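You operate a simulated robot arm through the tools that you are given. There is no shell and no other tool. Be economical: measure what you need, move in short steps, check, and stop when the job is done.

The job below is to be done with a simulated robot arm. You get a single attempt, and the scene is never put back.

Task
Brush the crumbs off the spare belt, then wax that patch.
Fine: blue scrub brush and wax tin; brush back after. Set down upright: blue scrub brush. A coat counts when it lies all over at full strength: go over it till it gets no stronger. What is to be rubbed or washed off counts as gone when no trace of it is left.

It is judged by the outcome, as a careful person would: the job done as asked, and still so three seconds after it is handed in. It fails if anything else is knocked over, pushed out of place, dropped, spilled or broken.

Robot
A 7-joint arm with a two-finger parallel gripper, fixed in place. Base frame: the origin is at the foot of the arm, x ahead of it, y to its left, z up; the work surface is at about z = 0. Lengths are in mm, angles in rad, forces in N, time in s.
With the tool pointing down near the work surface it reaches from about 220 to 580 mm from the base axis. Its first joint turns from -1.152 to 1.152 rad. Payload 2.5 kg.
The TCP is the grasp point between the finger pads, 23 mm short of the fingertips. In the tool frame z runs along the fingers and y along their closing line. The gripper opens to 94 mm. The fingers are 38 mm wide and 10 mm thick; the gripper's body (54 by 96 mm) begins 39 mm behind the TCP.
Orientation is that of the tool frame in the base frame, as a unit quaternion [x, y, z, w]. With the fingers straight down and closing along the base's y, the tool's x points along the base's -x, its y along +y and its z along -z.

Tools
- The arm moves only by the tool arm_command. Its argument "motion" is text: rows parted by semicolons, each of 7 numbers parted by spaces: the shift along the base's x, y, z in mm, then the turn, a rotation vector about the base's x, y, z in rad, then the opening in per cent of the stroke, from 0 (shut) to 100 (fully open). In form: x y z ax ay az fingers; .... A call has 1 to 10 rows; each row shifts and turns the commanded pose from where the row before left it. Each row takes 0.2 s and may step no farther than 50 mm and 0.15 rad from the row before; otherwise, or with a gripper value out of range, the whole call is refused. A pose out of reach is approached as far as the arm can. The call stops where the force on the tool passes 40 N (or 10 N more than at its start, if that is more) or the arm is blocked; 0.2 s more then pass. The fingers move at their own pace (about 108 mm/s each) and stop on an object; they squeeze with about 38 N. The grip force told is the motor's: it shows also when the fingers shut on nothing. Time passes only in rows, and 0.2 s behind the last, so rows that do not move let the fingers close. It gives the time, the measured TCP pose, the force on the tool (base axes), the opening and the grip force at its end, in the units of the frame above (readings bear some noise), with the torque about the TCP (base axes, N m) and any sound that the robot's microphone picked up.
- Cameras (640 x 400 px; columns grow to the right, rows downward): "scene" is fixed at [119.1, -404.8, 552.5]; the picture's right is [0.83, -0.55, 0.00], its down [-0.29, -0.43, -0.85] and it looks along [0.47, 0.71, -0.52] (base axes); focal length 342 px, centre (320, 200). "wrist" rides on the gripper at [86, 16, -75] in the tool frame; the picture's right is [-0.18, 0.98, 0.00], its down [-0.58, -0.11, -0.81] and it looks along [-0.79, -0.15, 0.59] (tool axes); focal length 243 px, centre (320, 200). There is no depth. A picture from a camera that has moved, and an enlarged one, comes with that camera's place and axes in the base frame and with its lens.
- snapshot(camera): a new picture of that camera. The clock stands still meanwhile.
- enlarge(camera, box): a new picture of the part [left, top, right, bottom] of that camera's present view, enlarged. The clock stands still meanwhile.
- finish_job(): hands the job in; it is judged then, once.

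Go step by step. Nothing tells you positions but the pictures and the camera data: compare them with the known pose of the tool, close in by small moves and look again before you grip or let go. The budget is 120 turns and 84 pictures, counting those below and the enlarged ones. Unless the task says otherwise, let go and move clear before handing in, and close with one line.

The tools are called after "Call:" by a JSON object that holds its "api" and its "payload". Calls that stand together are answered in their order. arm_command: Moves the arm, as the interface text tells. Its arguments: {"type":"object","properties":{"motion":{"type":"string"}},"required":["motion"]} The other tools are called the same way: snapshot (camera) takes a picture; enlarge (camera, box) takes an enlarged picture of a part of a camera's view; finish_job () hands the job in.

At the start:

```text
clock: 0.0
eef_pos: [196.0, 0.9, 376.2]
tool_rot: [0.0, 0.97, 0.0, 0.244]
ft_force: [-0.6, -0.7, -0.1]
moment: [0.02, -0.01, 0.04]
opening: 93.6
grip_force: 0.0
```

scene: 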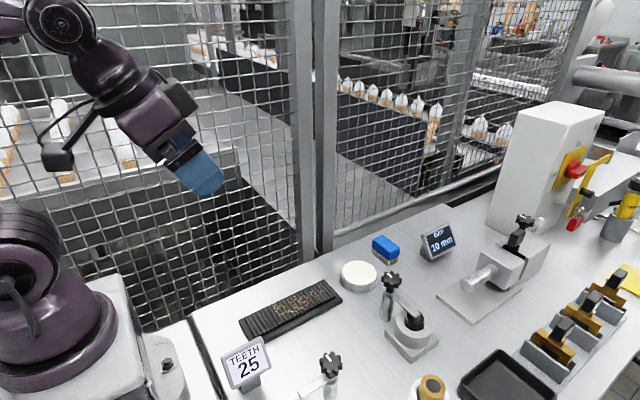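
wrist: 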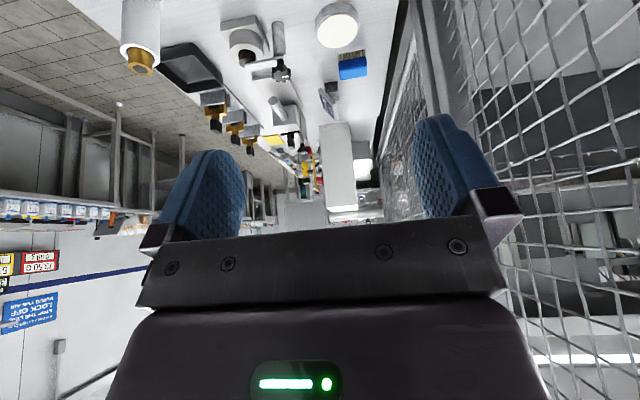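

I see the black belt with crumbs, a white round tin, and a blue brush beside the post. I'll look closer before measuring.

Call:
{"api": "enlarge", "payload": {"camera": "scene", "box": [320, 210, 480, 310]}}

Call:
{"api": "enlarge", "payload": {"camera": "scene", "box": [220, 260, 380, 360]}}

```text
4.00 times, centred on (400, 260) of scene
camera zoom: at [119.1, -404.8, 552.5], right [0.83, -0.55, 0.0], down [-0.29, -0.43, -0.85], along [0.47, 0.71, -0.52], focal length 1368 px, centre (0, -40)
```

zoom: 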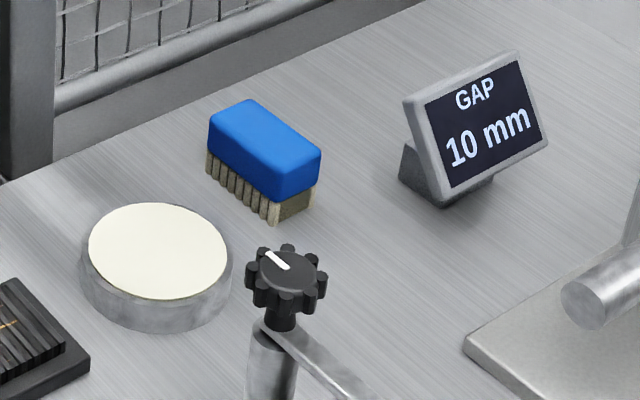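

```text
4.00 times, centred on (300, 310) of scene
camera zoom: at [119.1, -404.8, 552.5], right [0.83, -0.55, 0.0], down [-0.29, -0.43, -0.85], along [0.47, 0.71, -0.52], focal length 1368 px, centre (400, -240)
```

zoom: 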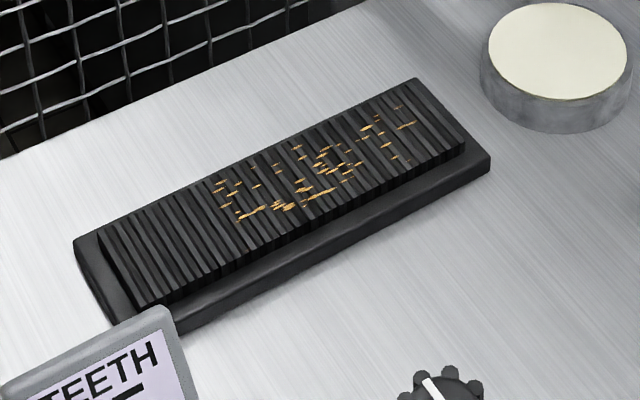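

The brush appears to be at about (603, 42) with its long side along y and bristles down. The tin is near (501, 16), and the crumb patch covers about x 300–412, y 5–43. I'll bring the gripper over toward the brush, less tilted, and look again.

Call:
{"api": "arm_command", "payload": {"motion": "44 5 -20 0 0.03 0 100;44 5 -20 0 0.03 0 100;44 5 -20 0 0.03 0 100;44 5 -20 0 0.03 0 100;44 5 -20 0 0.03 0 100;44 5 -20 0 0.03 0 100;44 5 -20 0 0.03 0 100;44 6 -20 0 0.03 0 100"}}

Call:
{"api": "snapshot", "payload": {"camera": "wrist"}}

Call:
{"api": "snapshot", "payload": {"camera": "scene"}}

```text
clock: 1.8
eef_pos: [549.4, 42.5, 216.6]
tool_rot: [0.001, 0.992, -0.001, 0.124]
ft_force: [-0.7, -1.0, 0.0]
moment: [0.01, 0.02, 0.05]
opening: 94.1
grip_force: 0.1
```

```text
79 pictures are left
camera wrist: at [445.3, 59.2, 268.5], right [0.18, 0.98, 0.05], down [0.36, -0.11, 0.93], along [0.91, -0.15, -0.38], focal length 243 px, centre (320, 200)
```

wrist: 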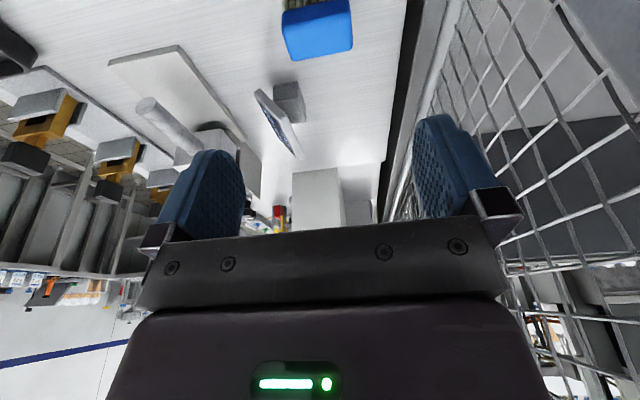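

```text
78 pictures are left
```

scene: 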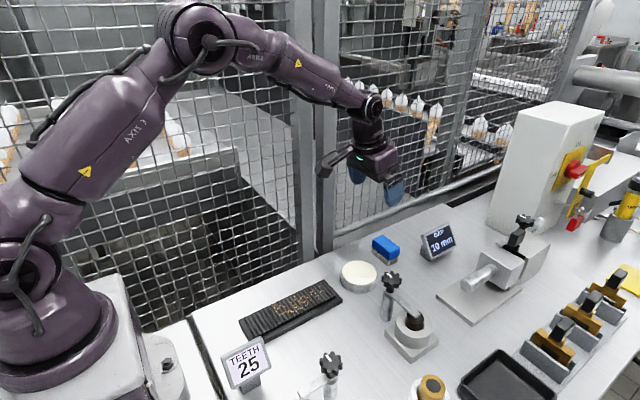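

The brush shows at the top of the wrist view. I'll enlarge it to refine its position.

Call:
{"api": "enlarge", "payload": {"camera": "wrist", "box": [256, 0, 384, 80]}}

```text
5.00 times, centred on (320, 40) of wrist
camera zoom: at [445.3, 59.2, 268.5], right [0.18, 0.98, 0.05], down [0.36, -0.11, 0.93], along [0.91, -0.15, -0.38], focal length 1213 px, centre (320, 1000)
```

zoom: 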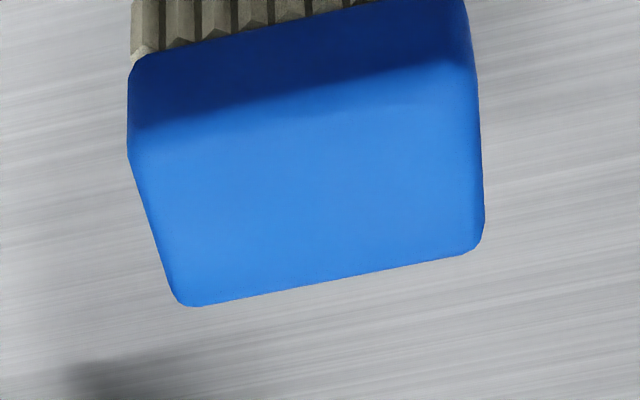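

The brush centre is about (600, 40.5), its top is near z 40 and it measures roughly 61×32. I'll descend above it.

Call:
{"api": "arm_command", "payload": {"motion": "16 -0.5 -40 0 0 0 100;16 -0.5 -40 0 0 0 100;16 -0.5 -40 0 0 0 100;0 0 0 0 0 0 100"}}

Call:
{"api": "snapshot", "payload": {"camera": "scene"}}

Call:
{"api": "snapshot", "payload": {"camera": "wrist"}}

```text
clock: 2.8
eef_pos: [595.1, 40.6, 96.1]
tool_rot: [0.0, 0.992, 0.0, 0.125]
ft_force: [-0.3, 0.4, 0.2]
moment: [0.02, 0.04, 0.0]
opening: 93.9
grip_force: 0.1
```

```text
76 pictures are left
```

scene: 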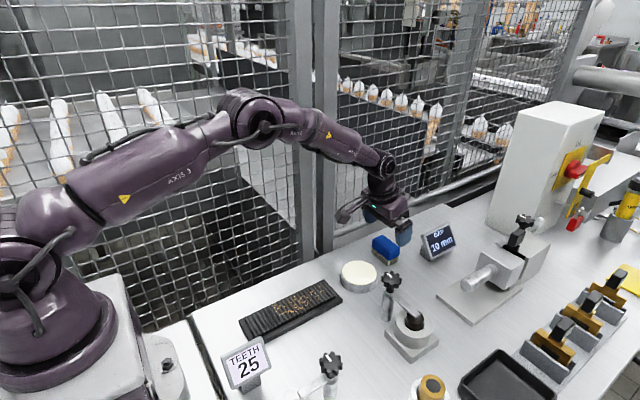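

```text
75 pictures are left
camera wrist: at [491.4, 57.2, 148.9], right [0.18, 0.98, 0.05], down [0.36, -0.11, 0.93], along [0.91, -0.15, -0.38], focal length 243 px, centre (320, 200)
```

wrist: 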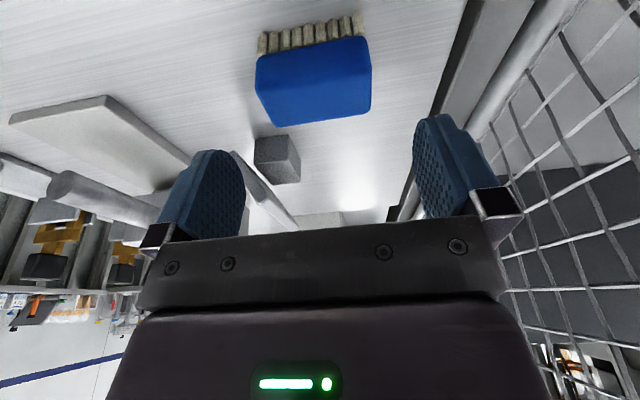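

The brush is centred between the fingers, so I'll go down and close on its ends.

Call:
{"api": "arm_command", "payload": {"motion": "2 0 -26 0 0 0 100;1 0 -26 0 0 0 100;0 0 0 0 0 0 100"}}

Call:
{"api": "snapshot", "payload": {"camera": "wrist"}}

Call:
{"api": "enlarge", "payload": {"camera": "scene", "box": [320, 180, 480, 280]}}

```text
clock: 3.6
eef_pos: [599.0, 41.5, 43.2]
tool_rot: [0.001, 0.992, 0.0, 0.125]
ft_force: [0.1, -0.2, 0.6]
moment: [0.0, -0.01, -0.02]
opening: 93.6
grip_force: 0.1
```

```text
74 pictures are left
camera wrist: at [495.4, 58.1, 96.4], right [0.18, 0.98, 0.05], down [0.36, -0.11, 0.93], along [0.91, -0.15, -0.38], focal length 243 px, centre (320, 200)
```

wrist: 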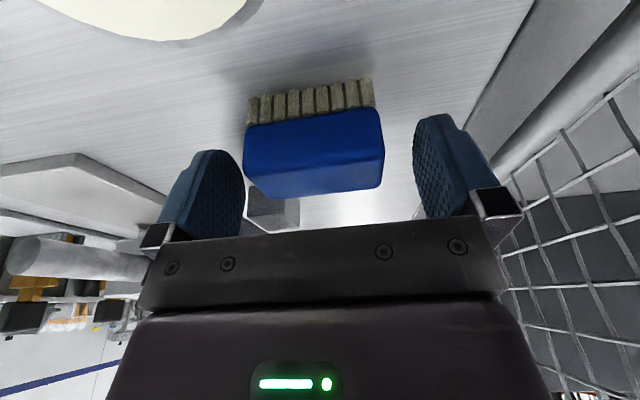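

```text
4.00 times, centred on (400, 230) of scene
camera zoom: at [119.1, -404.8, 552.5], right [0.83, -0.55, 0.0], down [-0.29, -0.43, -0.85], along [0.47, 0.71, -0.52], focal length 1368 px, centre (0, 80)
```

zoom: 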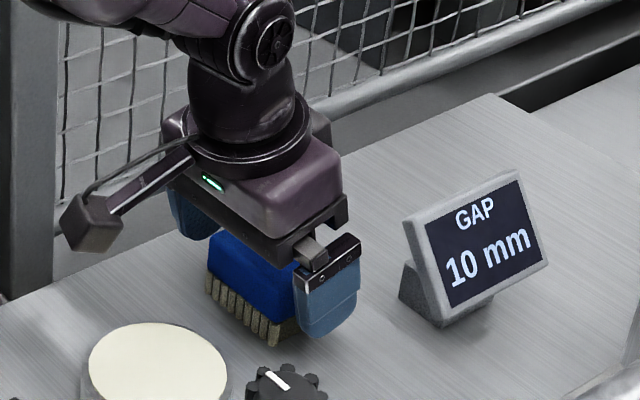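

The brush sits between the fingers with clearance on both sides. I'll nudge 2 mm toward −y and close.

Call:
{"api": "arm_command", "payload": {"motion": "0 -2 0 0 0 0 100;0 0 0 0 0 0 60;0 0 0 0 0 0 30;0 0 0 0 0 0 30;0 0 0 0 0 0 30"}}

Call:
{"api": "snapshot", "payload": {"camera": "wrist"}}

Call:
{"api": "enlarge", "payload": {"camera": "scene", "box": [320, 180, 480, 280]}}

```text
clock: 4.8
eef_pos: [599.3, 38.8, 44.5]
tool_rot: [0.0, 0.992, 0.0, 0.126]
ft_force: [1.6, 2.0, 0.5]
moment: [-0.01, -0.01, -0.01]
opening: 63.3
grip_force: 37.6
```

```text
72 pictures are left
camera wrist: at [495.9, 55.4, 96.4], right [0.18, 0.98, 0.05], down [0.36, -0.11, 0.93], along [0.91, -0.15, -0.38], focal length 243 px, centre (320, 200)
```

wrist: 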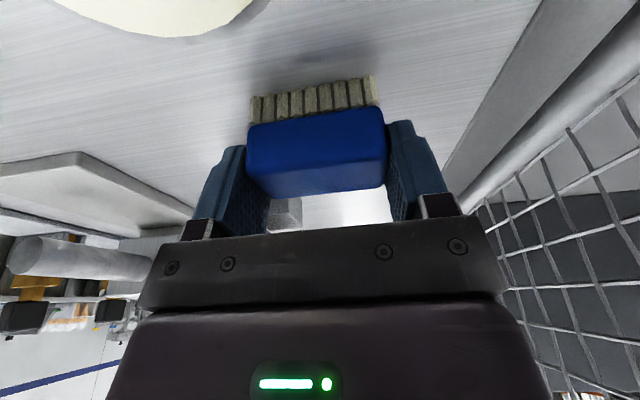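

```text
4.00 times, centred on (400, 230) of scene
camera zoom: at [119.0, -404.8, 552.5], right [0.83, -0.55, 0.0], down [-0.29, -0.43, -0.85], along [0.47, 0.71, -0.52], focal length 1368 px, centre (0, 80)
```

zoom: 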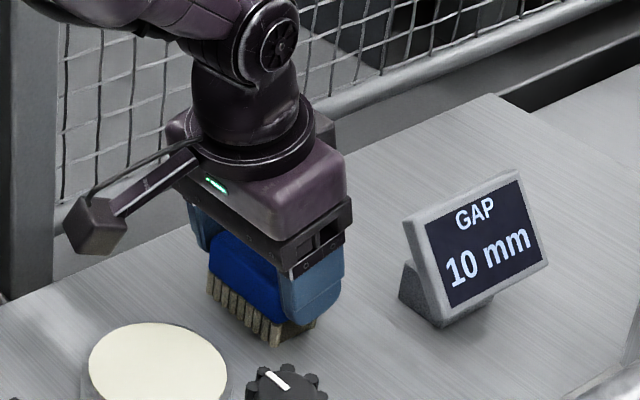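

The brush is held. I'll lift it and carry it over the belt, staying above the tin.

Call:
{"api": "arm_command", "payload": {"motion": "0 0 40 0 0 0 30;0 0 40 0 0 0 30;-45 -3 0 0 0 0 30;-45 -3 0 0 0 0 30;-45 -3 0 0 0 0 30;-45 -3 0 0 0 0 30;-35 -2 0 0 0 0 30;0 0 0 0 0 0 30"}}

Call:
{"api": "snapshot", "payload": {"camera": "wrist"}}

Call:
{"api": "enlarge", "payload": {"camera": "scene", "box": [200, 180, 400, 305]}}

```text
clock: 6.6
eef_pos: [381.9, 21.3, 125.5]
tool_rot: [-0.001, 0.992, 0.0, 0.126]
ft_force: [-0.4, -0.3, -0.1]
moment: [-0.02, -0.01, -0.02]
opening: 62.9
grip_force: 37.3
```

```text
70 pictures are left
camera wrist: at [278.2, 38.1, 176.6], right [0.18, 0.98, 0.05], down [0.36, -0.11, 0.93], along [0.92, -0.15, -0.38], focal length 243 px, centre (320, 200)
```

wrist: 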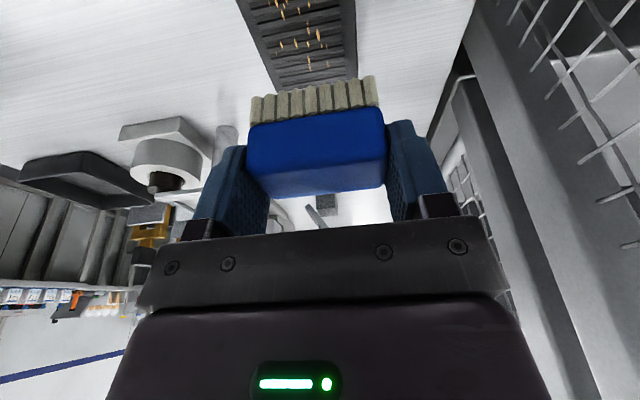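

```text
3.20 times, centred on (300, 242) of scene
camera zoom: at [119.0, -404.8, 552.5], right [0.83, -0.55, 0.0], down [-0.29, -0.43, -0.85], along [0.47, 0.71, -0.52], focal length 1094 px, centre (384, 64)
```

zoom: 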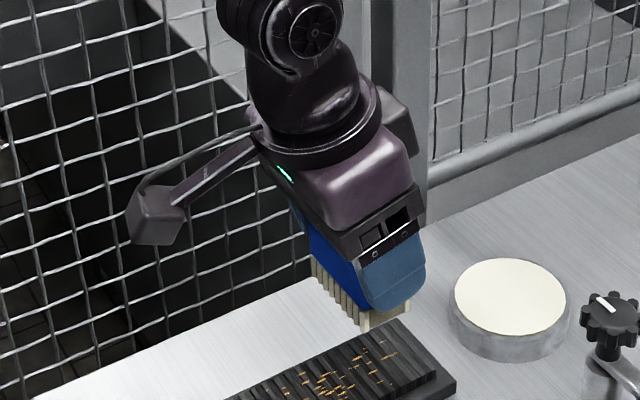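

The brush is over the belt. I'll descend gently to find contact.

Call:
{"api": "arm_command", "payload": {"motion": "-2 2 -30 0 0 0 30;0 0 -28 0 0 0 30;0 0 -3 0 0 0 30;0 0 -2 0 0 0 30;0 0 0 0 0 0 30"}}

Call:
{"api": "enlarge", "payload": {"camera": "scene", "box": [220, 210, 380, 310]}}

```text
clock: 7.4
eef_pos: [381.6, 24.1, 64.1]
tool_rot: [0.0, 0.992, -0.001, 0.125]
ft_force: [-3.4, 0.8, 6.4]
moment: [-0.07, 0.03, -0.04]
opening: 63.2
grip_force: 38.1
stopped in row 3: the force on the tool passed its limit at 52 N (the readings are from after the stop); the commanded pose is now the measured one
```

```text
4.00 times, centred on (300, 260) of scene
camera zoom: at [119.0, -404.8, 552.5], right [0.83, -0.55, 0.0], down [-0.29, -0.43, -0.85], along [0.47, 0.71, -0.52], focal length 1368 px, centre (400, -40)
```

zoom: 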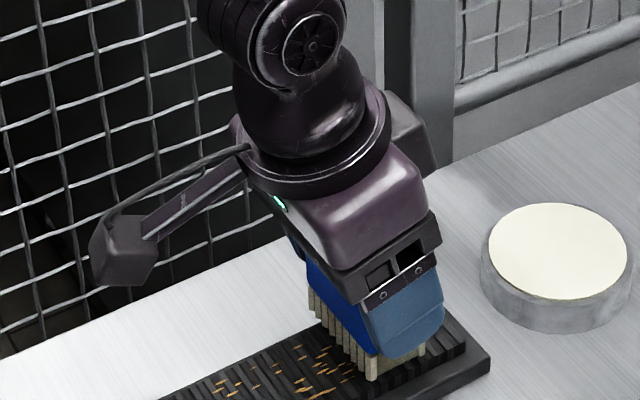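

Contact comes at TCP z ≈ 64 with about 6 N. I'll sweep across the crumb patch and back at this height.

Call:
{"api": "arm_command", "payload": {"motion": "15 -2 0 0 0 0 30;10 0 0 0 0 0 30;-20 0 0 0 0 0 30;-20 0 0 0 0 0 30;-20 0 0 0 0 0 30;-20 0 0 0 0 0 30;-20 0 0 0 0 0 30;-20 0 0 0 0 0 30"}}

Call:
{"api": "enlarge", "payload": {"camera": "scene", "box": [220, 240, 380, 340]}}

```text
clock: 7.7
eef_pos: [381.5, 25.4, 65.2]
tool_rot: [-0.001, 0.993, 0.0, 0.118]
ft_force: [-4.7, 0.5, 8.9]
moment: [-0.02, 0.03, -0.05]
opening: 63.1
grip_force: 37.6
stopped in row 1: the force on the tool passed its limit at 61 N (the readings are from after the stop); the commanded pose is now the measured one
```

```text
4.00 times, centred on (300, 290) of scene
camera zoom: at [119.0, -404.8, 552.5], right [0.83, -0.55, 0.0], down [-0.29, -0.43, -0.85], along [0.47, 0.71, -0.52], focal length 1368 px, centre (400, -160)
```

zoom: 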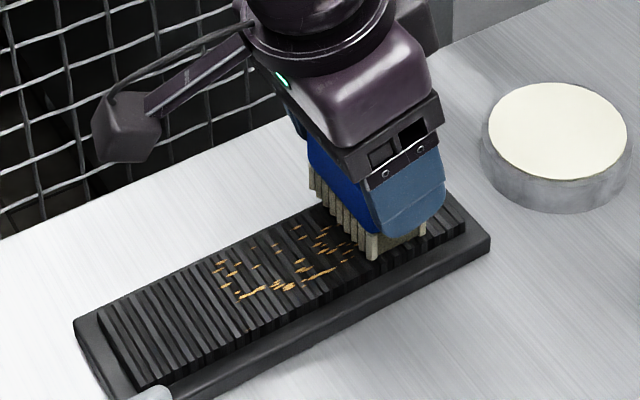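

The sideways move met resistance, so the ridges catch the bristles under too much pressure. I'll lift off a little and look at the force.

Call:
{"api": "arm_command", "payload": {"motion": "0 0 1 0 0 0 30;0 0 0 0 0 0 30"}}

```text
clock: 8.3
eef_pos: [380.0, 24.4, 64.2]
tool_rot: [-0.001, 0.993, 0.0, 0.119]
ft_force: [0.3, 0.2, -0.6]
moment: [0.01, 0.0, 0.01]
opening: 63.3
grip_force: 38.2
```

Force is now about zero. I'll restore the small tilt drift and try a slow sweep with a light touch.

Call:
{"api": "arm_command", "payload": {"motion": "0 0 0 0 -0.012 0 30;5 0 -0.5 0 0 0 30;5 0 0 0 0 0 30;5 0 0 0 0 0 30;5 0 0 0 0 0 30;-5 0 0 0 0 0 30;-5 0 0 0 0 0 30"}}

Call:
{"api": "enlarge", "payload": {"camera": "scene", "box": [220, 240, 380, 340]}}

```text
clock: 9.9
eef_pos: [390.8, 25.2, 65.3]
tool_rot: [-0.001, 0.992, 0.001, 0.124]
ft_force: [0.1, 0.1, -0.8]
moment: [0.0, 0.01, 0.01]
opening: 63.1
grip_force: 38.2
```

```text
4.00 times, centred on (300, 290) of scene
camera zoom: at [119.1, -404.8, 552.5], right [0.83, -0.55, 0.0], down [-0.29, -0.43, -0.85], along [0.47, 0.71, -0.52], focal length 1368 px, centre (400, -160)
```

zoom: 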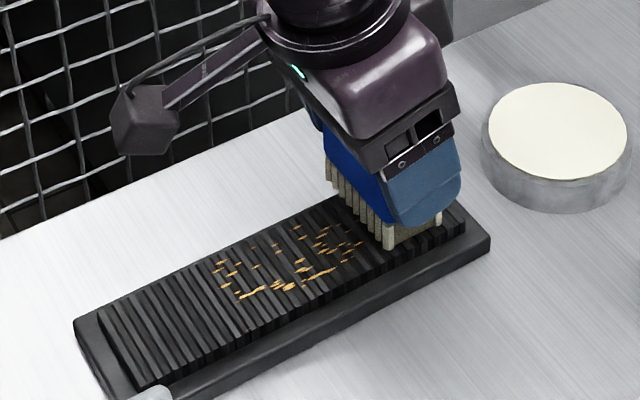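

It's hovering just above the surface. I'll lower in 0.5 mm steps and drag slowly.

Call:
{"api": "arm_command", "payload": {"motion": "0 0 -0.5 0 0 0 30;0 0 -0.5 0 0 0 30;0 0 0 0 0 0 30"}}

Call:
{"api": "arm_command", "payload": {"motion": "-5 0 0 0 0 0 30;-5 0 0 0 0 0 30;-5 0 0 0 0 0 30;-5 0 0 0 0 0 30"}}

```text
clock: 10.8
eef_pos: [390.7, 25.0, 65.6]
tool_rot: [0.0, 0.992, 0.0, 0.125]
ft_force: [-3.3, -0.4, 7.5]
moment: [-0.05, 0.02, -0.03]
opening: 63.2
grip_force: 38.4
stopped in row 3: the force on the tool passed its limit at 41 N (the readings are from after the stop); the commanded pose is now the measured one
```

```text
clock: 11.8
eef_pos: [373.2, 25.0, 64.8]
tool_rot: [-0.002, 0.992, 0.0, 0.127]
ft_force: [8.2, -0.7, 8.7]
moment: [-0.07, -0.33, 0.02]
opening: 63.2
grip_force: 38.0
```

Dragging works at about 8 N. I'll continue the stroke toward the left end.

Call:
{"api": "arm_command", "payload": {"motion": "-8 0 0 0 0 0 30;-8 0 0 0 0 0 30;-8 0 0 0 0 0 30;-8 0 0 0 0 0 30;-8 0 0 0 0 0 30;-8 0 0 0 0 0 30;-8 0 0 0 0 0 30;-8 0 0 0 0 0 30;-8 0 0 0 0 0 30"}}

Call:
{"api": "enlarge", "payload": {"camera": "scene", "box": [220, 240, 380, 340]}}

```text
clock: 13.8
eef_pos: [302.2, 25.7, 63.6]
tool_rot: [-0.001, 0.992, 0.0, 0.128]
ft_force: [13.9, -1.6, 17.4]
moment: [-0.16, -0.37, 0.11]
opening: 63.1
grip_force: 38.3
```

```text
4.00 times, centred on (300, 290) of scene
camera zoom: at [119.0, -404.8, 552.5], right [0.83, -0.55, 0.0], down [-0.29, -0.43, -0.85], along [0.47, 0.71, -0.52], focal length 1368 px, centre (400, -160)
```

zoom: 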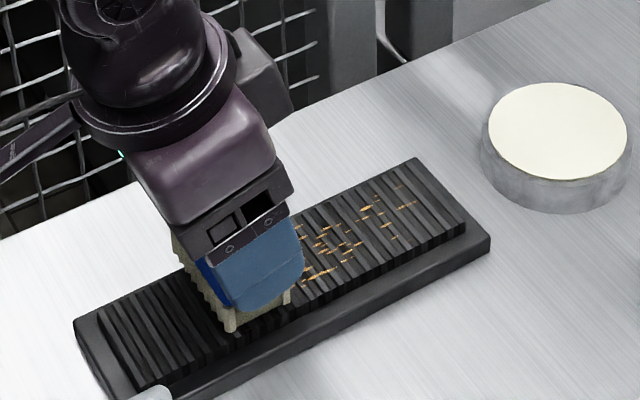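

The crumbs are thinning. I'll brush back the other way with slightly less pressure.

Call:
{"api": "arm_command", "payload": {"motion": "10 0 0.3 0 0 0 30;12 0 0 0 0 0 30;12 0 0 0 0 0 30;12 0 0 0 0 0 30;12 0 0 0 0 0 30;12 0 0 0 0 0 30;12 0 0 0 0 0 30;12 0 0 0 0 0 30"}}

Call:
{"api": "enlarge", "payload": {"camera": "scene", "box": [220, 240, 380, 340]}}

```text
clock: 14.2
eef_pos: [302.1, 26.2, 64.0]
tool_rot: [0.0, 0.993, 0.0, 0.121]
ft_force: [-3.9, 0.1, 10.7]
moment: [-0.02, -0.05, -0.01]
opening: 63.2
grip_force: 38.4
stopped in row 1: the force on the tool passed its limit at 52 N (the readings are from after the stop); the commanded pose is now the measured one
```

```text
4.00 times, centred on (300, 290) of scene
camera zoom: at [119.0, -404.8, 552.5], right [0.83, -0.55, 0.0], down [-0.29, -0.43, -0.85], along [0.47, 0.71, -0.52], focal length 1368 px, centre (400, -160)
```

zoom: 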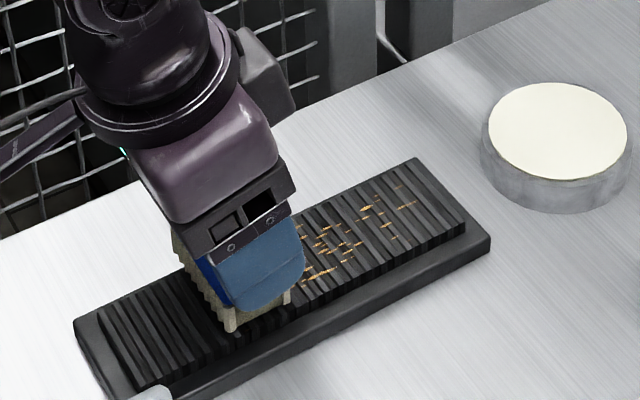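

Pushing toward +x digs in because the tool is tilted. I'll lift, return to the right end, and stroke only toward −x with some sideways scrubbing.

Call:
{"api": "arm_command", "payload": {"motion": "0 0 4 0 -0.012 0 30;50 0 0 0 0 0 30;47 -1 0 0 0 0 30;0 0 -2.2 0 0 0 30;0 0 -0.4 0 0 0 30;0 0 0 0 0 0 30"}}

Call:
{"api": "enlarge", "payload": {"camera": "scene", "box": [220, 240, 380, 340]}}

```text
clock: 15.6
eef_pos: [399.5, 24.1, 64.1]
tool_rot: [0.0, 0.992, 0.0, 0.129]
ft_force: [-0.3, -0.1, -0.5]
moment: [0.04, 0.02, -0.03]
opening: 63.3
grip_force: 37.8
```

```text
4.00 times, centred on (300, 290) of scene
camera zoom: at [119.1, -404.8, 552.5], right [0.83, -0.55, 0.0], down [-0.29, -0.43, -0.85], along [0.47, 0.71, -0.52], focal length 1368 px, centre (400, -160)
```

zoom: 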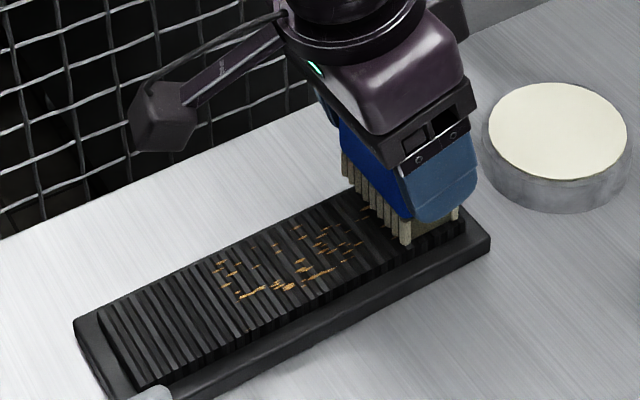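

Still just off the belt; I'll lower in fine steps.

Call:
{"api": "arm_command", "payload": {"motion": "0 0 -0.3 0 0 0 30;0 0 -0.3 0 0 0 30"}}

Call:
{"api": "arm_command", "payload": {"motion": "0 0 -0.3 0 0 0 30"}}

```text
clock: 16.2
eef_pos: [400.1, 23.4, 64.7]
tool_rot: [-0.001, 0.992, 0.0, 0.128]
ft_force: [-0.1, -0.3, -1.1]
moment: [0.02, 0.01, -0.02]
opening: 63.2
grip_force: 37.6
```

```text
clock: 16.6
eef_pos: [399.2, 23.4, 64.2]
tool_rot: [-0.001, 0.992, 0.0, 0.128]
ft_force: [-2.8, -1.8, 6.8]
moment: [-0.06, 0.2, -0.01]
opening: 63.1
grip_force: 37.9
```

In contact at about 7 N. Now a stroke toward −x with sideways scrubbing.

Call:
{"api": "arm_command", "payload": {"motion": "-3 7 0 0 0 0 30;-3 -9 0 0 0 0 30;-3 -9 0 0 0 0 30;-3 9 0 0 0 0 30;-3 9 0 0 0 0 30;-3 -9 0 0 0 0 30;-3 -9 0 0 0 0 30;-3 9 0 0 0 0 30;-3 9 0 0 0 0 30;-3 -7 0 0 0 0 30"}}

Call:
{"api": "enlarge", "payload": {"camera": "scene", "box": [220, 240, 380, 340]}}

```text
clock: 18.8
eef_pos: [369.4, 27.5, 63.4]
tool_rot: [-0.002, 0.991, 0.002, 0.131]
ft_force: [5.4, 11.0, 14.8]
moment: [0.25, -0.01, -0.07]
opening: 63.0
grip_force: 38.1
```

```text
4.00 times, centred on (300, 290) of scene
camera zoom: at [119.0, -404.7, 552.5], right [0.83, -0.55, 0.0], down [-0.29, -0.43, -0.85], along [0.47, 0.71, -0.52], focal length 1368 px, centre (400, -160)
```

zoom: 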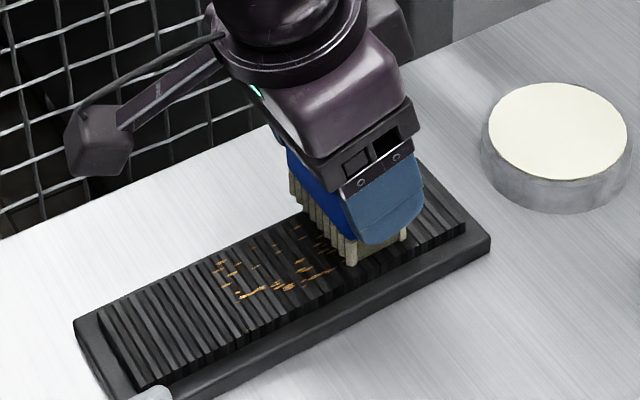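

Y-scrubbing works well and the crumbs at the right end look gone. I'll continue toward −x.

Call:
{"api": "arm_command", "payload": {"motion": "-3 -9 0 0 0 0 30;-3 -9 0 0 0 0 30;-3 9 0 0 0 0 30;-3 9 0 0 0 0 30;-3 -9 0 0 0 0 30;-3 -9 0 0 0 0 30;-3 9 0 0 0 0 30;-3 9 0 0 0 0 30;-3 -9 0 0 0 0 30;-3 -9 0 0 0 0 30"}}

Call:
{"api": "arm_command", "payload": {"motion": "-3 9 0 0 0 0 30;-3 9 0 0 0 0 30;-3 -9 0 0 0 0 30;-3 -9 0 0 0 0 30;-3 9 0 0 0 0 30;-3 9 0 0 0 0 30;-3 -9 0 0 0 0 30;-3 -9 0 0 0 0 30;-3 9 0 0 0 0 30;-3 9 0 0 0 0 30"}}

Call:
{"api": "enlarge", "payload": {"camera": "scene", "box": [220, 240, 380, 340]}}

```text
clock: 21.0
eef_pos: [339.4, 5.3, 65.5]
tool_rot: [-0.001, 0.992, 0.0, 0.128]
ft_force: [-0.2, -1.2, 0.2]
moment: [-0.01, -0.01, -0.03]
opening: 63.7
grip_force: 38.2
```

```text
clock: 23.2
eef_pos: [310.0, 22.8, 64.9]
tool_rot: [0.0, 0.992, 0.0, 0.128]
ft_force: [1.9, -1.7, 1.9]
moment: [-0.02, -0.02, -0.01]
opening: 63.2
grip_force: 38.1
```

```text
4.00 times, centred on (300, 290) of scene
camera zoom: at [119.0, -404.8, 552.5], right [0.83, -0.55, 0.0], down [-0.29, -0.43, -0.85], along [0.47, 0.71, -0.52], focal length 1368 px, centre (400, -160)
```

zoom: 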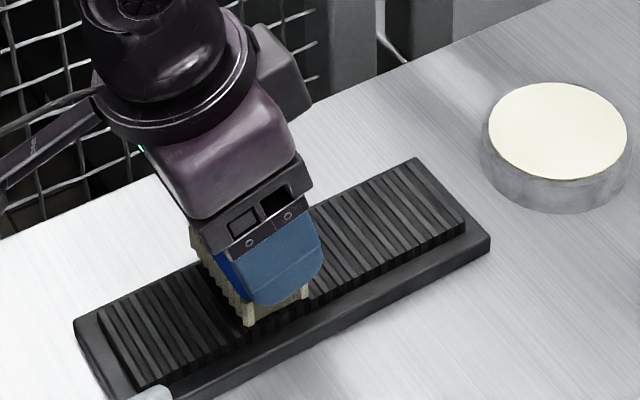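

Right side is clean. A few more scrubs over the left end, then I'll lift and inspect.

Call:
{"api": "arm_command", "payload": {"motion": "-3 9 -0.2 0 0 0 30;-3 -9 0 0 0 0 30;-3 -9 0 0 0 0 30;-3 9 0 0 0 0 30;-3 9 0 0 0 0 30;0 -9 0 0 0 0 30;0 -9 0 0 0 0 30;0 9 0 0 0 0 30;0 0 20 0 0 0 30"}}

Call:
{"api": "arm_command", "payload": {"motion": "0 0 40 0 0 0 30;30 0 20 0 0 0 30;45 0 0 0 0 0 30;45 0 0 0 0 0 30;45 0 0 0 0 0 30;25 -4 0 0 0 0 30;0 0 0 0 0 0 30"}}

Call:
{"api": "enlarge", "payload": {"camera": "scene", "box": [230, 270, 350, 345]}}

Call:
{"api": "snapshot", "payload": {"camera": "wrist"}}

```text
clock: 25.2
eef_pos: [295.3, 22.3, 84.6]
tool_rot: [0.0, 0.992, 0.0, 0.126]
ft_force: [0.2, 0.1, 0.2]
moment: [-0.02, 0.03, -0.02]
opening: 63.1
grip_force: 38.0
```

```text
clock: 26.8
eef_pos: [486.0, 18.9, 144.1]
tool_rot: [-0.001, 0.992, 0.0, 0.128]
ft_force: [-1.0, 0.3, -0.3]
moment: [0.04, 0.0, 0.01]
opening: 63.3
grip_force: 37.7
```

```text
5.33 times, centred on (290, 308) of scene
camera zoom: at [119.1, -404.8, 552.5], right [0.83, -0.55, 0.0], down [-0.29, -0.43, -0.85], along [0.47, 0.71, -0.52], focal length 1824 px, centre (480, -373)
```

zoom: 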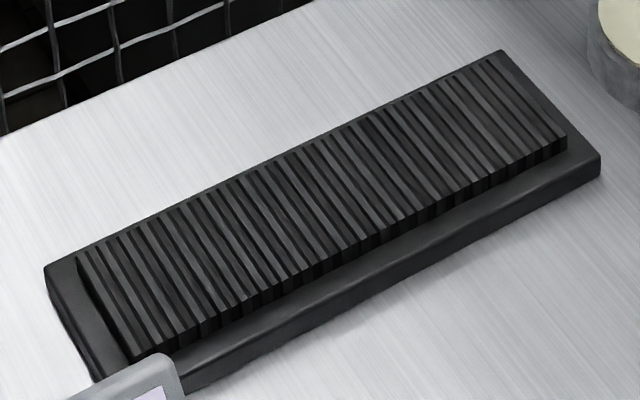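

```text
59 pictures are left
camera wrist: at [381.4, 35.1, 196.1], right [0.18, 0.98, 0.05], down [0.36, -0.11, 0.93], along [0.92, -0.15, -0.37], focal length 243 px, centre (320, 200)
```

wrist: 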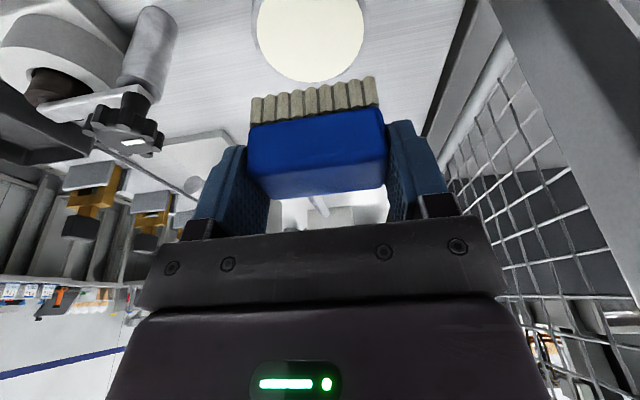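

The patch shows no crumbs. The tin is centred near (501, 16), so I'll lower the brush into it gently.

Call:
{"api": "arm_command", "payload": {"motion": "7 -1 -30 0 0 0 30;7 -2 -30 0 0 0 30;0 0 -8 0 0 0 30;0 0 0 0 0 0 30"}}

Call:
{"api": "enlarge", "payload": {"camera": "scene", "box": [290, 200, 450, 300]}}

Call:
{"api": "snapshot", "payload": {"camera": "wrist"}}

```text
clock: 27.8
eef_pos: [499.4, 16.8, 75.3]
tool_rot: [0.0, 0.992, 0.0, 0.128]
ft_force: [-0.2, 0.3, -0.4]
moment: [-0.06, 0.01, -0.02]
opening: 63.3
grip_force: 38.0
```

```text
4.00 times, centred on (370, 250) of scene
camera zoom: at [119.1, -404.8, 552.5], right [0.83, -0.55, 0.0], down [-0.29, -0.43, -0.85], along [0.47, 0.71, -0.52], focal length 1368 px, centre (120, 0)
```

zoom: 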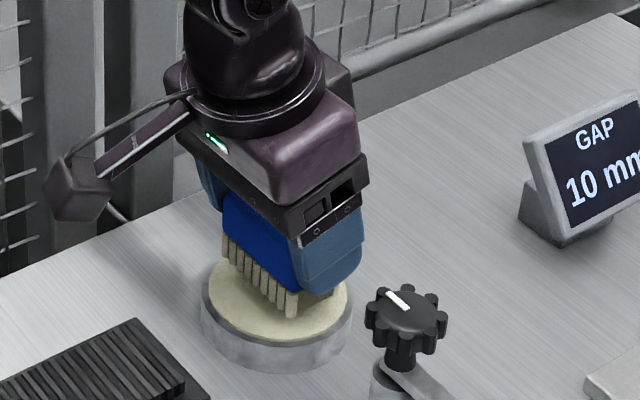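

```text
57 pictures are left
camera wrist: at [395.8, 33.1, 127.2], right [0.18, 0.98, 0.05], down [0.36, -0.11, 0.93], along [0.92, -0.15, -0.37], focal length 243 px, centre (320, 200)
```

wrist: 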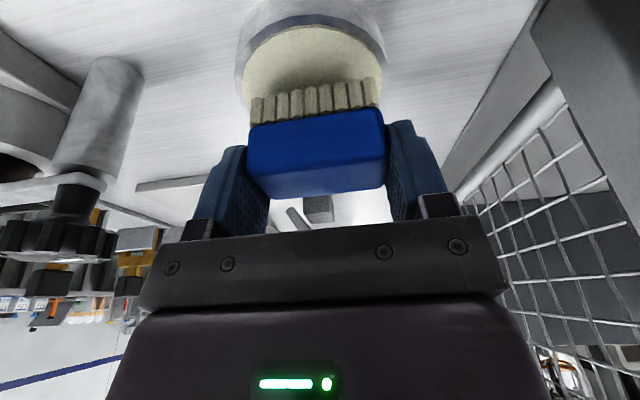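

It's well centred. I'll lower in small steps until it touches.

Call:
{"api": "arm_command", "payload": {"motion": "0 0 -2 0 0 0 30;0 0 -1 0 0 0 30;0 0 -1 0 0 0 30;0 0 -1 0 0 0 30"}}

Call:
{"api": "arm_command", "payload": {"motion": "0 0 -1 0 0 0 30;0 0 0 0 0 0 30"}}

Call:
{"api": "arm_command", "payload": {"motion": "0 0 -1 0 0 0 30;0 0 0 0 0 0 30"}}

```text
clock: 28.8
eef_pos: [497.4, 16.0, 71.6]
tool_rot: [-0.001, 0.992, 0.001, 0.128]
ft_force: [0.2, 0.5, -0.4]
moment: [-0.02, -0.02, -0.02]
opening: 63.0
grip_force: 38.2
```

```text
clock: 29.4
eef_pos: [498.4, 18.4, 69.5]
tool_rot: [-0.001, 0.992, 0.0, 0.128]
ft_force: [-0.1, 0.2, -0.9]
moment: [-0.01, 0.0, 0.01]
opening: 63.4
grip_force: 37.8
```

```text
clock: 30.0
eef_pos: [498.3, 17.4, 69.2]
tool_rot: [-0.001, 0.992, 0.001, 0.128]
ft_force: [-0.1, 1.1, -0.2]
moment: [-0.03, -0.05, -0.02]
opening: 63.4
grip_force: 38.4
```

Call:
{"api": "arm_command", "payload": {"motion": "0 0 -0.6 0 0 0 30;0 0 0 0 0 0 30"}}

Call:
{"api": "arm_command", "payload": {"motion": "0 0 -0.6 0 0 0 30;0 0 0 0 0 0 30"}}

Call:
{"api": "enlarge", "payload": {"camera": "scene", "box": [330, 230, 410, 280]}}

```text
clock: 30.6
eef_pos: [498.0, 18.4, 68.4]
tool_rot: [-0.001, 0.992, 0.001, 0.129]
ft_force: [0.0, 0.1, -0.1]
moment: [0.0, -0.01, -0.01]
opening: 63.2
grip_force: 38.4
```

```text
clock: 31.2
eef_pos: [498.7, 16.8, 67.9]
tool_rot: [-0.001, 0.992, 0.0, 0.128]
ft_force: [-0.1, -0.5, -0.5]
moment: [-0.01, 0.04, -0.01]
opening: 63.1
grip_force: 37.5
```

```text
8.00 times, centred on (370, 255) of scene
camera zoom: at [119.1, -404.8, 552.5], right [0.83, -0.55, 0.0], down [-0.29, -0.43, -0.85], along [0.47, 0.71, -0.52], focal length 2736 px, centre (-80, -240)
```

zoom: 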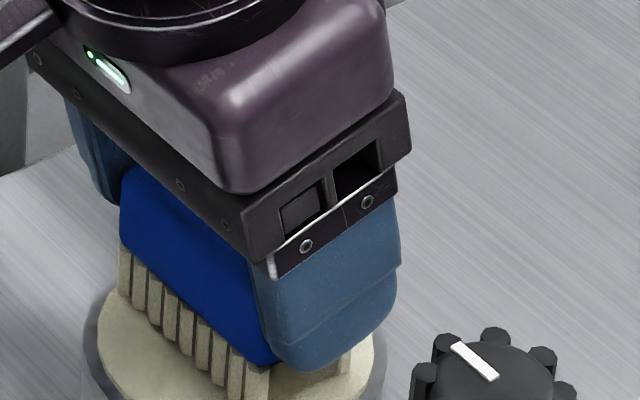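

No contact yet; continuing in small steps.

Call:
{"api": "arm_command", "payload": {"motion": "0 0 -0.7 0 0 0 30;0 0 0 0 0 0 30"}}

Call:
{"api": "arm_command", "payload": {"motion": "0 0 -0.7 0 0 0 30;0 0 0 0 0 0 30"}}

Call:
{"api": "arm_command", "payload": {"motion": "0 0 -0.6 0 0 0 30;0 0 0 0 0 0 30"}}

```text
clock: 31.8
eef_pos: [497.7, 17.7, 66.7]
tool_rot: [0.0, 0.992, 0.001, 0.128]
ft_force: [0.1, 0.6, -0.6]
moment: [0.01, -0.01, -0.01]
opening: 63.3
grip_force: 38.3
```

```text
clock: 32.4
eef_pos: [498.8, 17.7, 65.5]
tool_rot: [-0.001, 0.992, 0.0, 0.127]
ft_force: [-3.2, -1.2, 4.0]
moment: [0.04, 0.19, -0.02]
opening: 63.2
grip_force: 38.1
```

```text
clock: 33.0
eef_pos: [497.3, 17.4, 66.1]
tool_rot: [-0.001, 0.992, 0.0, 0.128]
ft_force: [-5.1, 1.3, 12.4]
moment: [0.01, 0.48, -0.02]
opening: 63.2
grip_force: 38.1
```

The brush is pressing on the wax at about 12 N. I'll hold briefly, lift, and check whether it picked up any.

Call:
{"api": "arm_command", "payload": {"motion": "0 0 0 0 0.01 0 30;0 0 0 0 0.01 0 30;0 0 0 0 0 0 30;0 0 0 0 0 0 30"}}

Call:
{"api": "arm_command", "payload": {"motion": "0 0 30 0 0 0 30;0 0 30 0 0 0 30;0 0 0 0 0 0 30"}}

Call:
{"api": "enlarge", "payload": {"camera": "scene", "box": [310, 190, 430, 290]}}

Call:
{"api": "enlarge", "payload": {"camera": "wrist", "box": [220, 0, 420, 125]}}

```text
clock: 34.0
eef_pos: [499.3, 17.7, 66.6]
tool_rot: [-0.001, 0.993, 0.0, 0.119]
ft_force: [6.2, 2.5, 7.9]
moment: [0.06, -0.42, 0.12]
opening: 63.2
grip_force: 37.6
```

```text
clock: 34.8
eef_pos: [498.4, 16.8, 127.8]
tool_rot: [0.0, 0.993, 0.0, 0.118]
ft_force: [0.1, -0.4, -0.8]
moment: [0.01, 0.02, 0.02]
opening: 63.2
grip_force: 38.4
```

```text
4.00 times, centred on (370, 240) of scene
camera zoom: at [119.0, -404.8, 552.5], right [0.83, -0.55, 0.0], down [-0.29, -0.43, -0.85], along [0.47, 0.71, -0.52], focal length 1368 px, centre (120, 40)
```

zoom: 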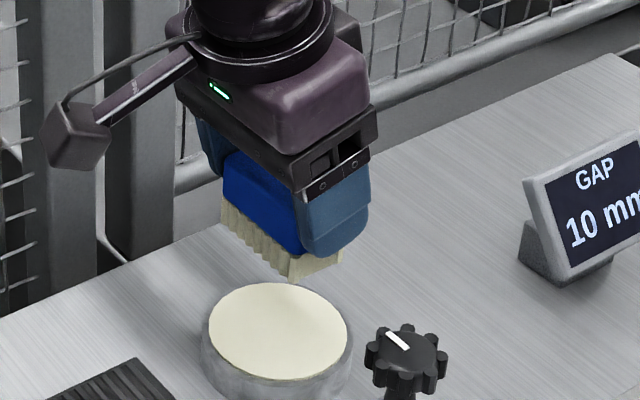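

```text
3.20 times, centred on (320, 62) of wrist
camera zoom: at [395.9, 34.2, 180.7], right [0.18, 0.98, 0.04], down [0.38, -0.11, 0.92], along [0.91, -0.15, -0.39], focal length 776 px, centre (320, 640)
```

zoom: 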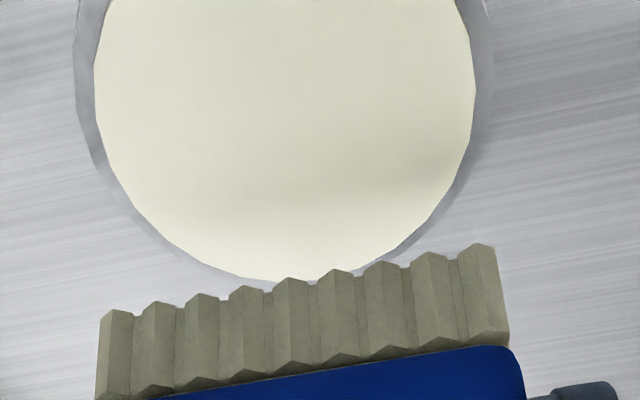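

The bristles turned cream, so the brush is loaded. I'll go back over the right end of the patch and lower to contact.

Call:
{"api": "arm_command", "payload": {"motion": "-45 2 0 0 -0.008 0 30;-45 2 -20 0 0 0 30;-11 2 -35 0 0 0 30;0 0 -4 0 0 0 30;0 0 -1.5 0 0 0 30;0 0 0 0 0 0 30"}}

Call:
{"api": "arm_command", "payload": {"motion": "0 0 -0.5 0 0 0 30;0 0 0 0 0 0 30"}}

Call:
{"api": "arm_command", "payload": {"motion": "0 0 -0.5 0 0 0 30;0 0 0 0 0 0 30"}}

```text
clock: 36.2
eef_pos: [397.4, 22.7, 65.4]
tool_rot: [0.0, 0.993, -0.001, 0.122]
ft_force: [-0.7, -0.2, -0.7]
moment: [-0.03, 0.0, -0.01]
opening: 63.4
grip_force: 38.2
```

```text
clock: 36.8
eef_pos: [398.6, 23.8, 64.4]
tool_rot: [-0.001, 0.993, 0.0, 0.122]
ft_force: [0.3, 0.9, -0.5]
moment: [0.02, -0.01, 0.01]
opening: 63.2
grip_force: 38.2
```

```text
clock: 37.4
eef_pos: [397.5, 22.7, 64.6]
tool_rot: [-0.001, 0.993, 0.0, 0.122]
ft_force: [0.2, -0.8, -0.5]
moment: [-0.01, 0.03, 0.03]
opening: 63.2
grip_force: 38.5
```

Call:
{"api": "arm_command", "payload": {"motion": "0 0 -0.4 0 0 0 30;0 0 0 0 0 0 30"}}

Call:
{"api": "arm_command", "payload": {"motion": "0 0 -0.3 0 0 0 30;0 0 0 0 0 0 30"}}

```text
clock: 38.0
eef_pos: [397.9, 22.3, 63.4]
tool_rot: [-0.001, 0.992, 0.0, 0.123]
ft_force: [-2.4, -0.5, 5.0]
moment: [-0.03, 0.04, -0.03]
opening: 63.2
grip_force: 37.6
```

```text
clock: 38.6
eef_pos: [397.9, 22.7, 64.5]
tool_rot: [0.0, 0.993, 0.0, 0.122]
ft_force: [-5.2, -0.2, 8.9]
moment: [-0.05, 0.05, -0.1]
opening: 63.3
grip_force: 38.0
```

Flat contact at about 9 N. I'll scrub along the patch toward −x.

Call:
{"api": "arm_command", "payload": {"motion": "-2 6 0 0 0 0 30;-2 -9 0 0 0 0 30;-3 -6 0 0 0 0 30;-3 9 0 0 0 0 30;-3 6 0 0 0 0 30;-3 -9 0 0 0 0 30;-3 -6 0 0 0 0 30;-3 9 0 0 0 0 30;-3 6 0 0 0 0 30;-3 -6 0 0 0 0 30"}}

Call:
{"api": "arm_command", "payload": {"motion": "-3 6 0 0 0 0 30;-3 -9 0 0 0 0 30;-3 -6 0 0 0 0 30;-3 9 0 0 0 0 30;-3 6 0 0 0 0 30;-3 -9 0 0 0 0 30;-3 -6 0 0 0 0 30;-3 9 0 0 0 0 30;-3 6 0 0 0 0 30;-3 -6 0 0 0 0 30"}}

Call:
{"api": "enlarge", "payload": {"camera": "scene", "box": [220, 240, 380, 340]}}

```text
clock: 40.8
eef_pos: [370.6, 25.7, 63.5]
tool_rot: [-0.004, 0.992, 0.002, 0.123]
ft_force: [10.2, 8.5, 14.8]
moment: [0.13, -0.54, 0.22]
opening: 63.3
grip_force: 38.0
```

```text
clock: 43.0
eef_pos: [341.8, 23.4, 63.5]
tool_rot: [-0.003, 0.992, 0.002, 0.125]
ft_force: [11.4, 6.3, 15.7]
moment: [0.05, -0.42, 0.12]
opening: 63.1
grip_force: 37.9
```

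```text
4.00 times, centred on (300, 290) of scene
camera zoom: at [119.0, -404.7, 552.5], right [0.83, -0.55, 0.0], down [-0.29, -0.43, -0.85], along [0.47, 0.71, -0.52], focal length 1368 px, centre (400, -160)
```

zoom: 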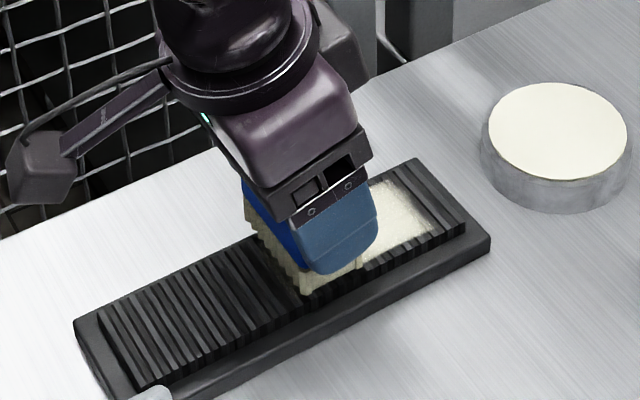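

Wax is going on well. Continuing to the left end of the patch.

Call:
{"api": "arm_command", "payload": {"motion": "-3 6 0 0 0 0 30;-3 -9 0 0 0 0 30;-3 -6 0 0 0 0 30;-3 9 0 0 0 0 30;-3 6 0 0 0 0 30;-3 -9 0 0 0 0 30;-3 -6 0 0 0 0 30;-3 9 0 0 0 0 30;-3 6 0 0 0 0 30;-3 -6 0 0 0 0 30"}}

Call:
{"api": "arm_command", "payload": {"motion": "-3 6 0 0 0 0 30;-3 -9 0 0 0 0 30;-2 -6 0 0 0 0 30;-2 9 0 0 0 0 30;-2 6 0 0 0 0 30;0 -9 0 0 0 0 30;0 -6 0 0 0 0 30;0 9 0 0 0 0 30;0 0 20 0 0 0 30;0 0 40 0 0 0 30"}}

Call:
{"api": "arm_command", "payload": {"motion": "45 0 15 0 0 0 30;45 0 0 0 0 0 30;45 0 0 0 0 0 30;45 -3 0 0 0 0 30;20 -3 0 0 0 0 30;0 0 0 0 0 0 30"}}

Call:
{"api": "enlarge", "payload": {"camera": "scene", "box": [230, 270, 350, 345]}}

Call:
{"api": "enlarge", "payload": {"camera": "wrist", "box": [220, 0, 420, 125]}}

```text
clock: 45.2
eef_pos: [309.9, 26.5, 63.5]
tool_rot: [-0.004, 0.992, 0.002, 0.123]
ft_force: [9.6, 9.1, 15.4]
moment: [0.12, -0.38, 0.14]
opening: 63.3
grip_force: 37.5
```

```text
clock: 47.4
eef_pos: [296.1, 22.5, 123.9]
tool_rot: [0.0, 0.993, 0.0, 0.121]
ft_force: [-0.4, 1.0, 0.0]
moment: [-0.01, -0.02, 0.0]
opening: 63.1
grip_force: 37.4
```

```text
clock: 48.8
eef_pos: [498.3, 17.1, 138.9]
tool_rot: [-0.001, 0.992, 0.0, 0.122]
ft_force: [0.3, 0.7, -0.7]
moment: [-0.02, -0.04, -0.01]
opening: 63.2
grip_force: 38.6
```

```text
5.33 times, centred on (290, 308) of scene
camera zoom: at [119.1, -404.8, 552.5], right [0.83, -0.55, 0.0], down [-0.29, -0.43, -0.85], along [0.47, 0.71, -0.52], focal length 1824 px, centre (480, -373)
```

zoom: 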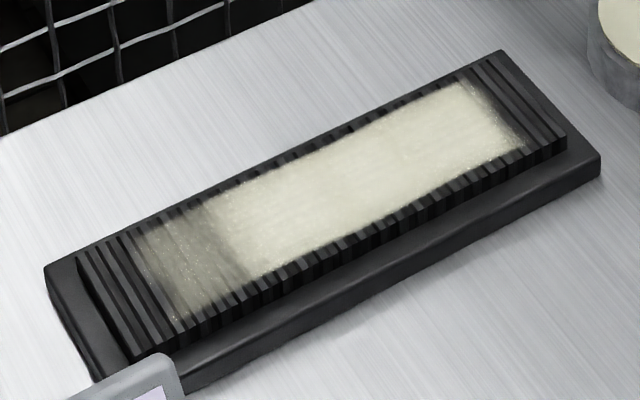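

```text
3.20 times, centred on (320, 62) of wrist
camera zoom: at [394.9, 33.5, 191.8], right [0.18, 0.98, 0.04], down [0.37, -0.11, 0.92], along [0.91, -0.15, -0.38], focal length 776 px, centre (320, 640)
```

zoom: 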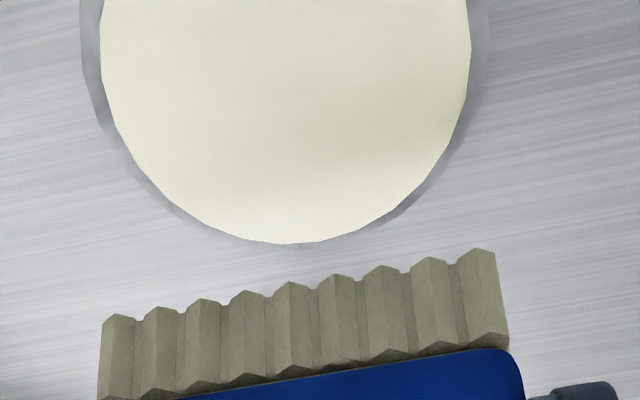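

The wax took on most of the patch, but the left strip (x ≈ 260–288) is weaker. I'll reload at the tin and go over it again, reaching further left.

Call:
{"api": "arm_command", "payload": {"motion": "1 0 -40 0 0 0 30;0 0 -30 0 0 0 30;0 0 -1 0 0 0 30;0 0 -1 0 0 0 30;0 0 0 0 0 0 30"}}

Call:
{"api": "arm_command", "payload": {"motion": "0 0 -0.6 0 0 0 30;0 0 0 0 0 0 30"}}

Call:
{"api": "arm_command", "payload": {"motion": "0 0 -0.5 0 0 0 30;0 0 0 0 0 0 30"}}

```text
clock: 50.0
eef_pos: [499.5, 17.6, 66.2]
tool_rot: [-0.001, 0.992, 0.0, 0.122]
ft_force: [0.0, 0.6, -1.3]
moment: [0.0, 0.01, -0.01]
opening: 63.3
grip_force: 37.8
```

```text
clock: 50.6
eef_pos: [500.2, 17.8, 66.6]
tool_rot: [-0.001, 0.992, 0.0, 0.123]
ft_force: [-0.5, -0.2, -0.3]
moment: [0.02, -0.01, 0.0]
opening: 63.4
grip_force: 38.2
```

```text
clock: 51.2
eef_pos: [498.3, 18.5, 66.7]
tool_rot: [-0.001, 0.993, 0.001, 0.122]
ft_force: [-0.6, 0.3, -0.5]
moment: [-0.01, 0.02, 0.03]
opening: 63.2
grip_force: 38.0
```

Call:
{"api": "arm_command", "payload": {"motion": "0 0 -0.5 0 0 0 30;0 0 0 0 0 0 30"}}

Call:
{"api": "arm_command", "payload": {"motion": "0 0 -0.4 0 0 0 30;0 0 0 0 0 0 30"}}

```text
clock: 51.8
eef_pos: [498.7, 17.4, 66.1]
tool_rot: [-0.001, 0.992, 0.001, 0.123]
ft_force: [2.2, 1.4, 0.6]
moment: [0.01, -0.02, -0.01]
opening: 63.3
grip_force: 38.3
```

```text
clock: 52.4
eef_pos: [499.2, 17.5, 66.7]
tool_rot: [-0.001, 0.992, 0.0, 0.122]
ft_force: [-8.8, 0.7, 15.4]
moment: [0.04, 0.39, 0.01]
opening: 63.2
grip_force: 37.5
```

Reloaded. I'll carry it to the left half of the patch and lower to contact.

Call:
{"api": "arm_command", "payload": {"motion": "0 0 40 0 0 0 30;-48 1 10 0 0 0 30;-48 1 0 0 0 0 30;-48 1 0 0 0 0 30;-30 2 -25 0 0 0 30;0 0 -22 0 0 0 30;0 0 -3 0 0 0 30;0 0 -0.7 0 0 0 30;0 0 0 0 0 0 30"}}

Call:
{"api": "arm_command", "payload": {"motion": "0 0 -0.4 0 0 0 30;0 0 0 0 0 0 30"}}

Call:
{"api": "arm_command", "payload": {"motion": "0 0 -0.3 0 0 0 30;0 0 0 0 0 0 30"}}

```text
clock: 54.4
eef_pos: [323.8, 21.5, 64.2]
tool_rot: [-0.001, 0.993, 0.0, 0.122]
ft_force: [1.0, 0.6, -1.1]
moment: [0.01, 0.0, -0.01]
opening: 63.6
grip_force: 38.2
```

```text
clock: 55.0
eef_pos: [324.3, 22.1, 63.6]
tool_rot: [-0.001, 0.993, 0.001, 0.122]
ft_force: [-0.1, 0.1, -0.5]
moment: [0.04, -0.01, 0.01]
opening: 62.8
grip_force: 38.0
```

```text
clock: 55.6
eef_pos: [323.6, 22.0, 63.8]
tool_rot: [-0.001, 0.992, 0.0, 0.123]
ft_force: [-4.8, 1.0, 12.3]
moment: [-0.05, 0.15, -0.02]
opening: 63.3
grip_force: 37.4
```

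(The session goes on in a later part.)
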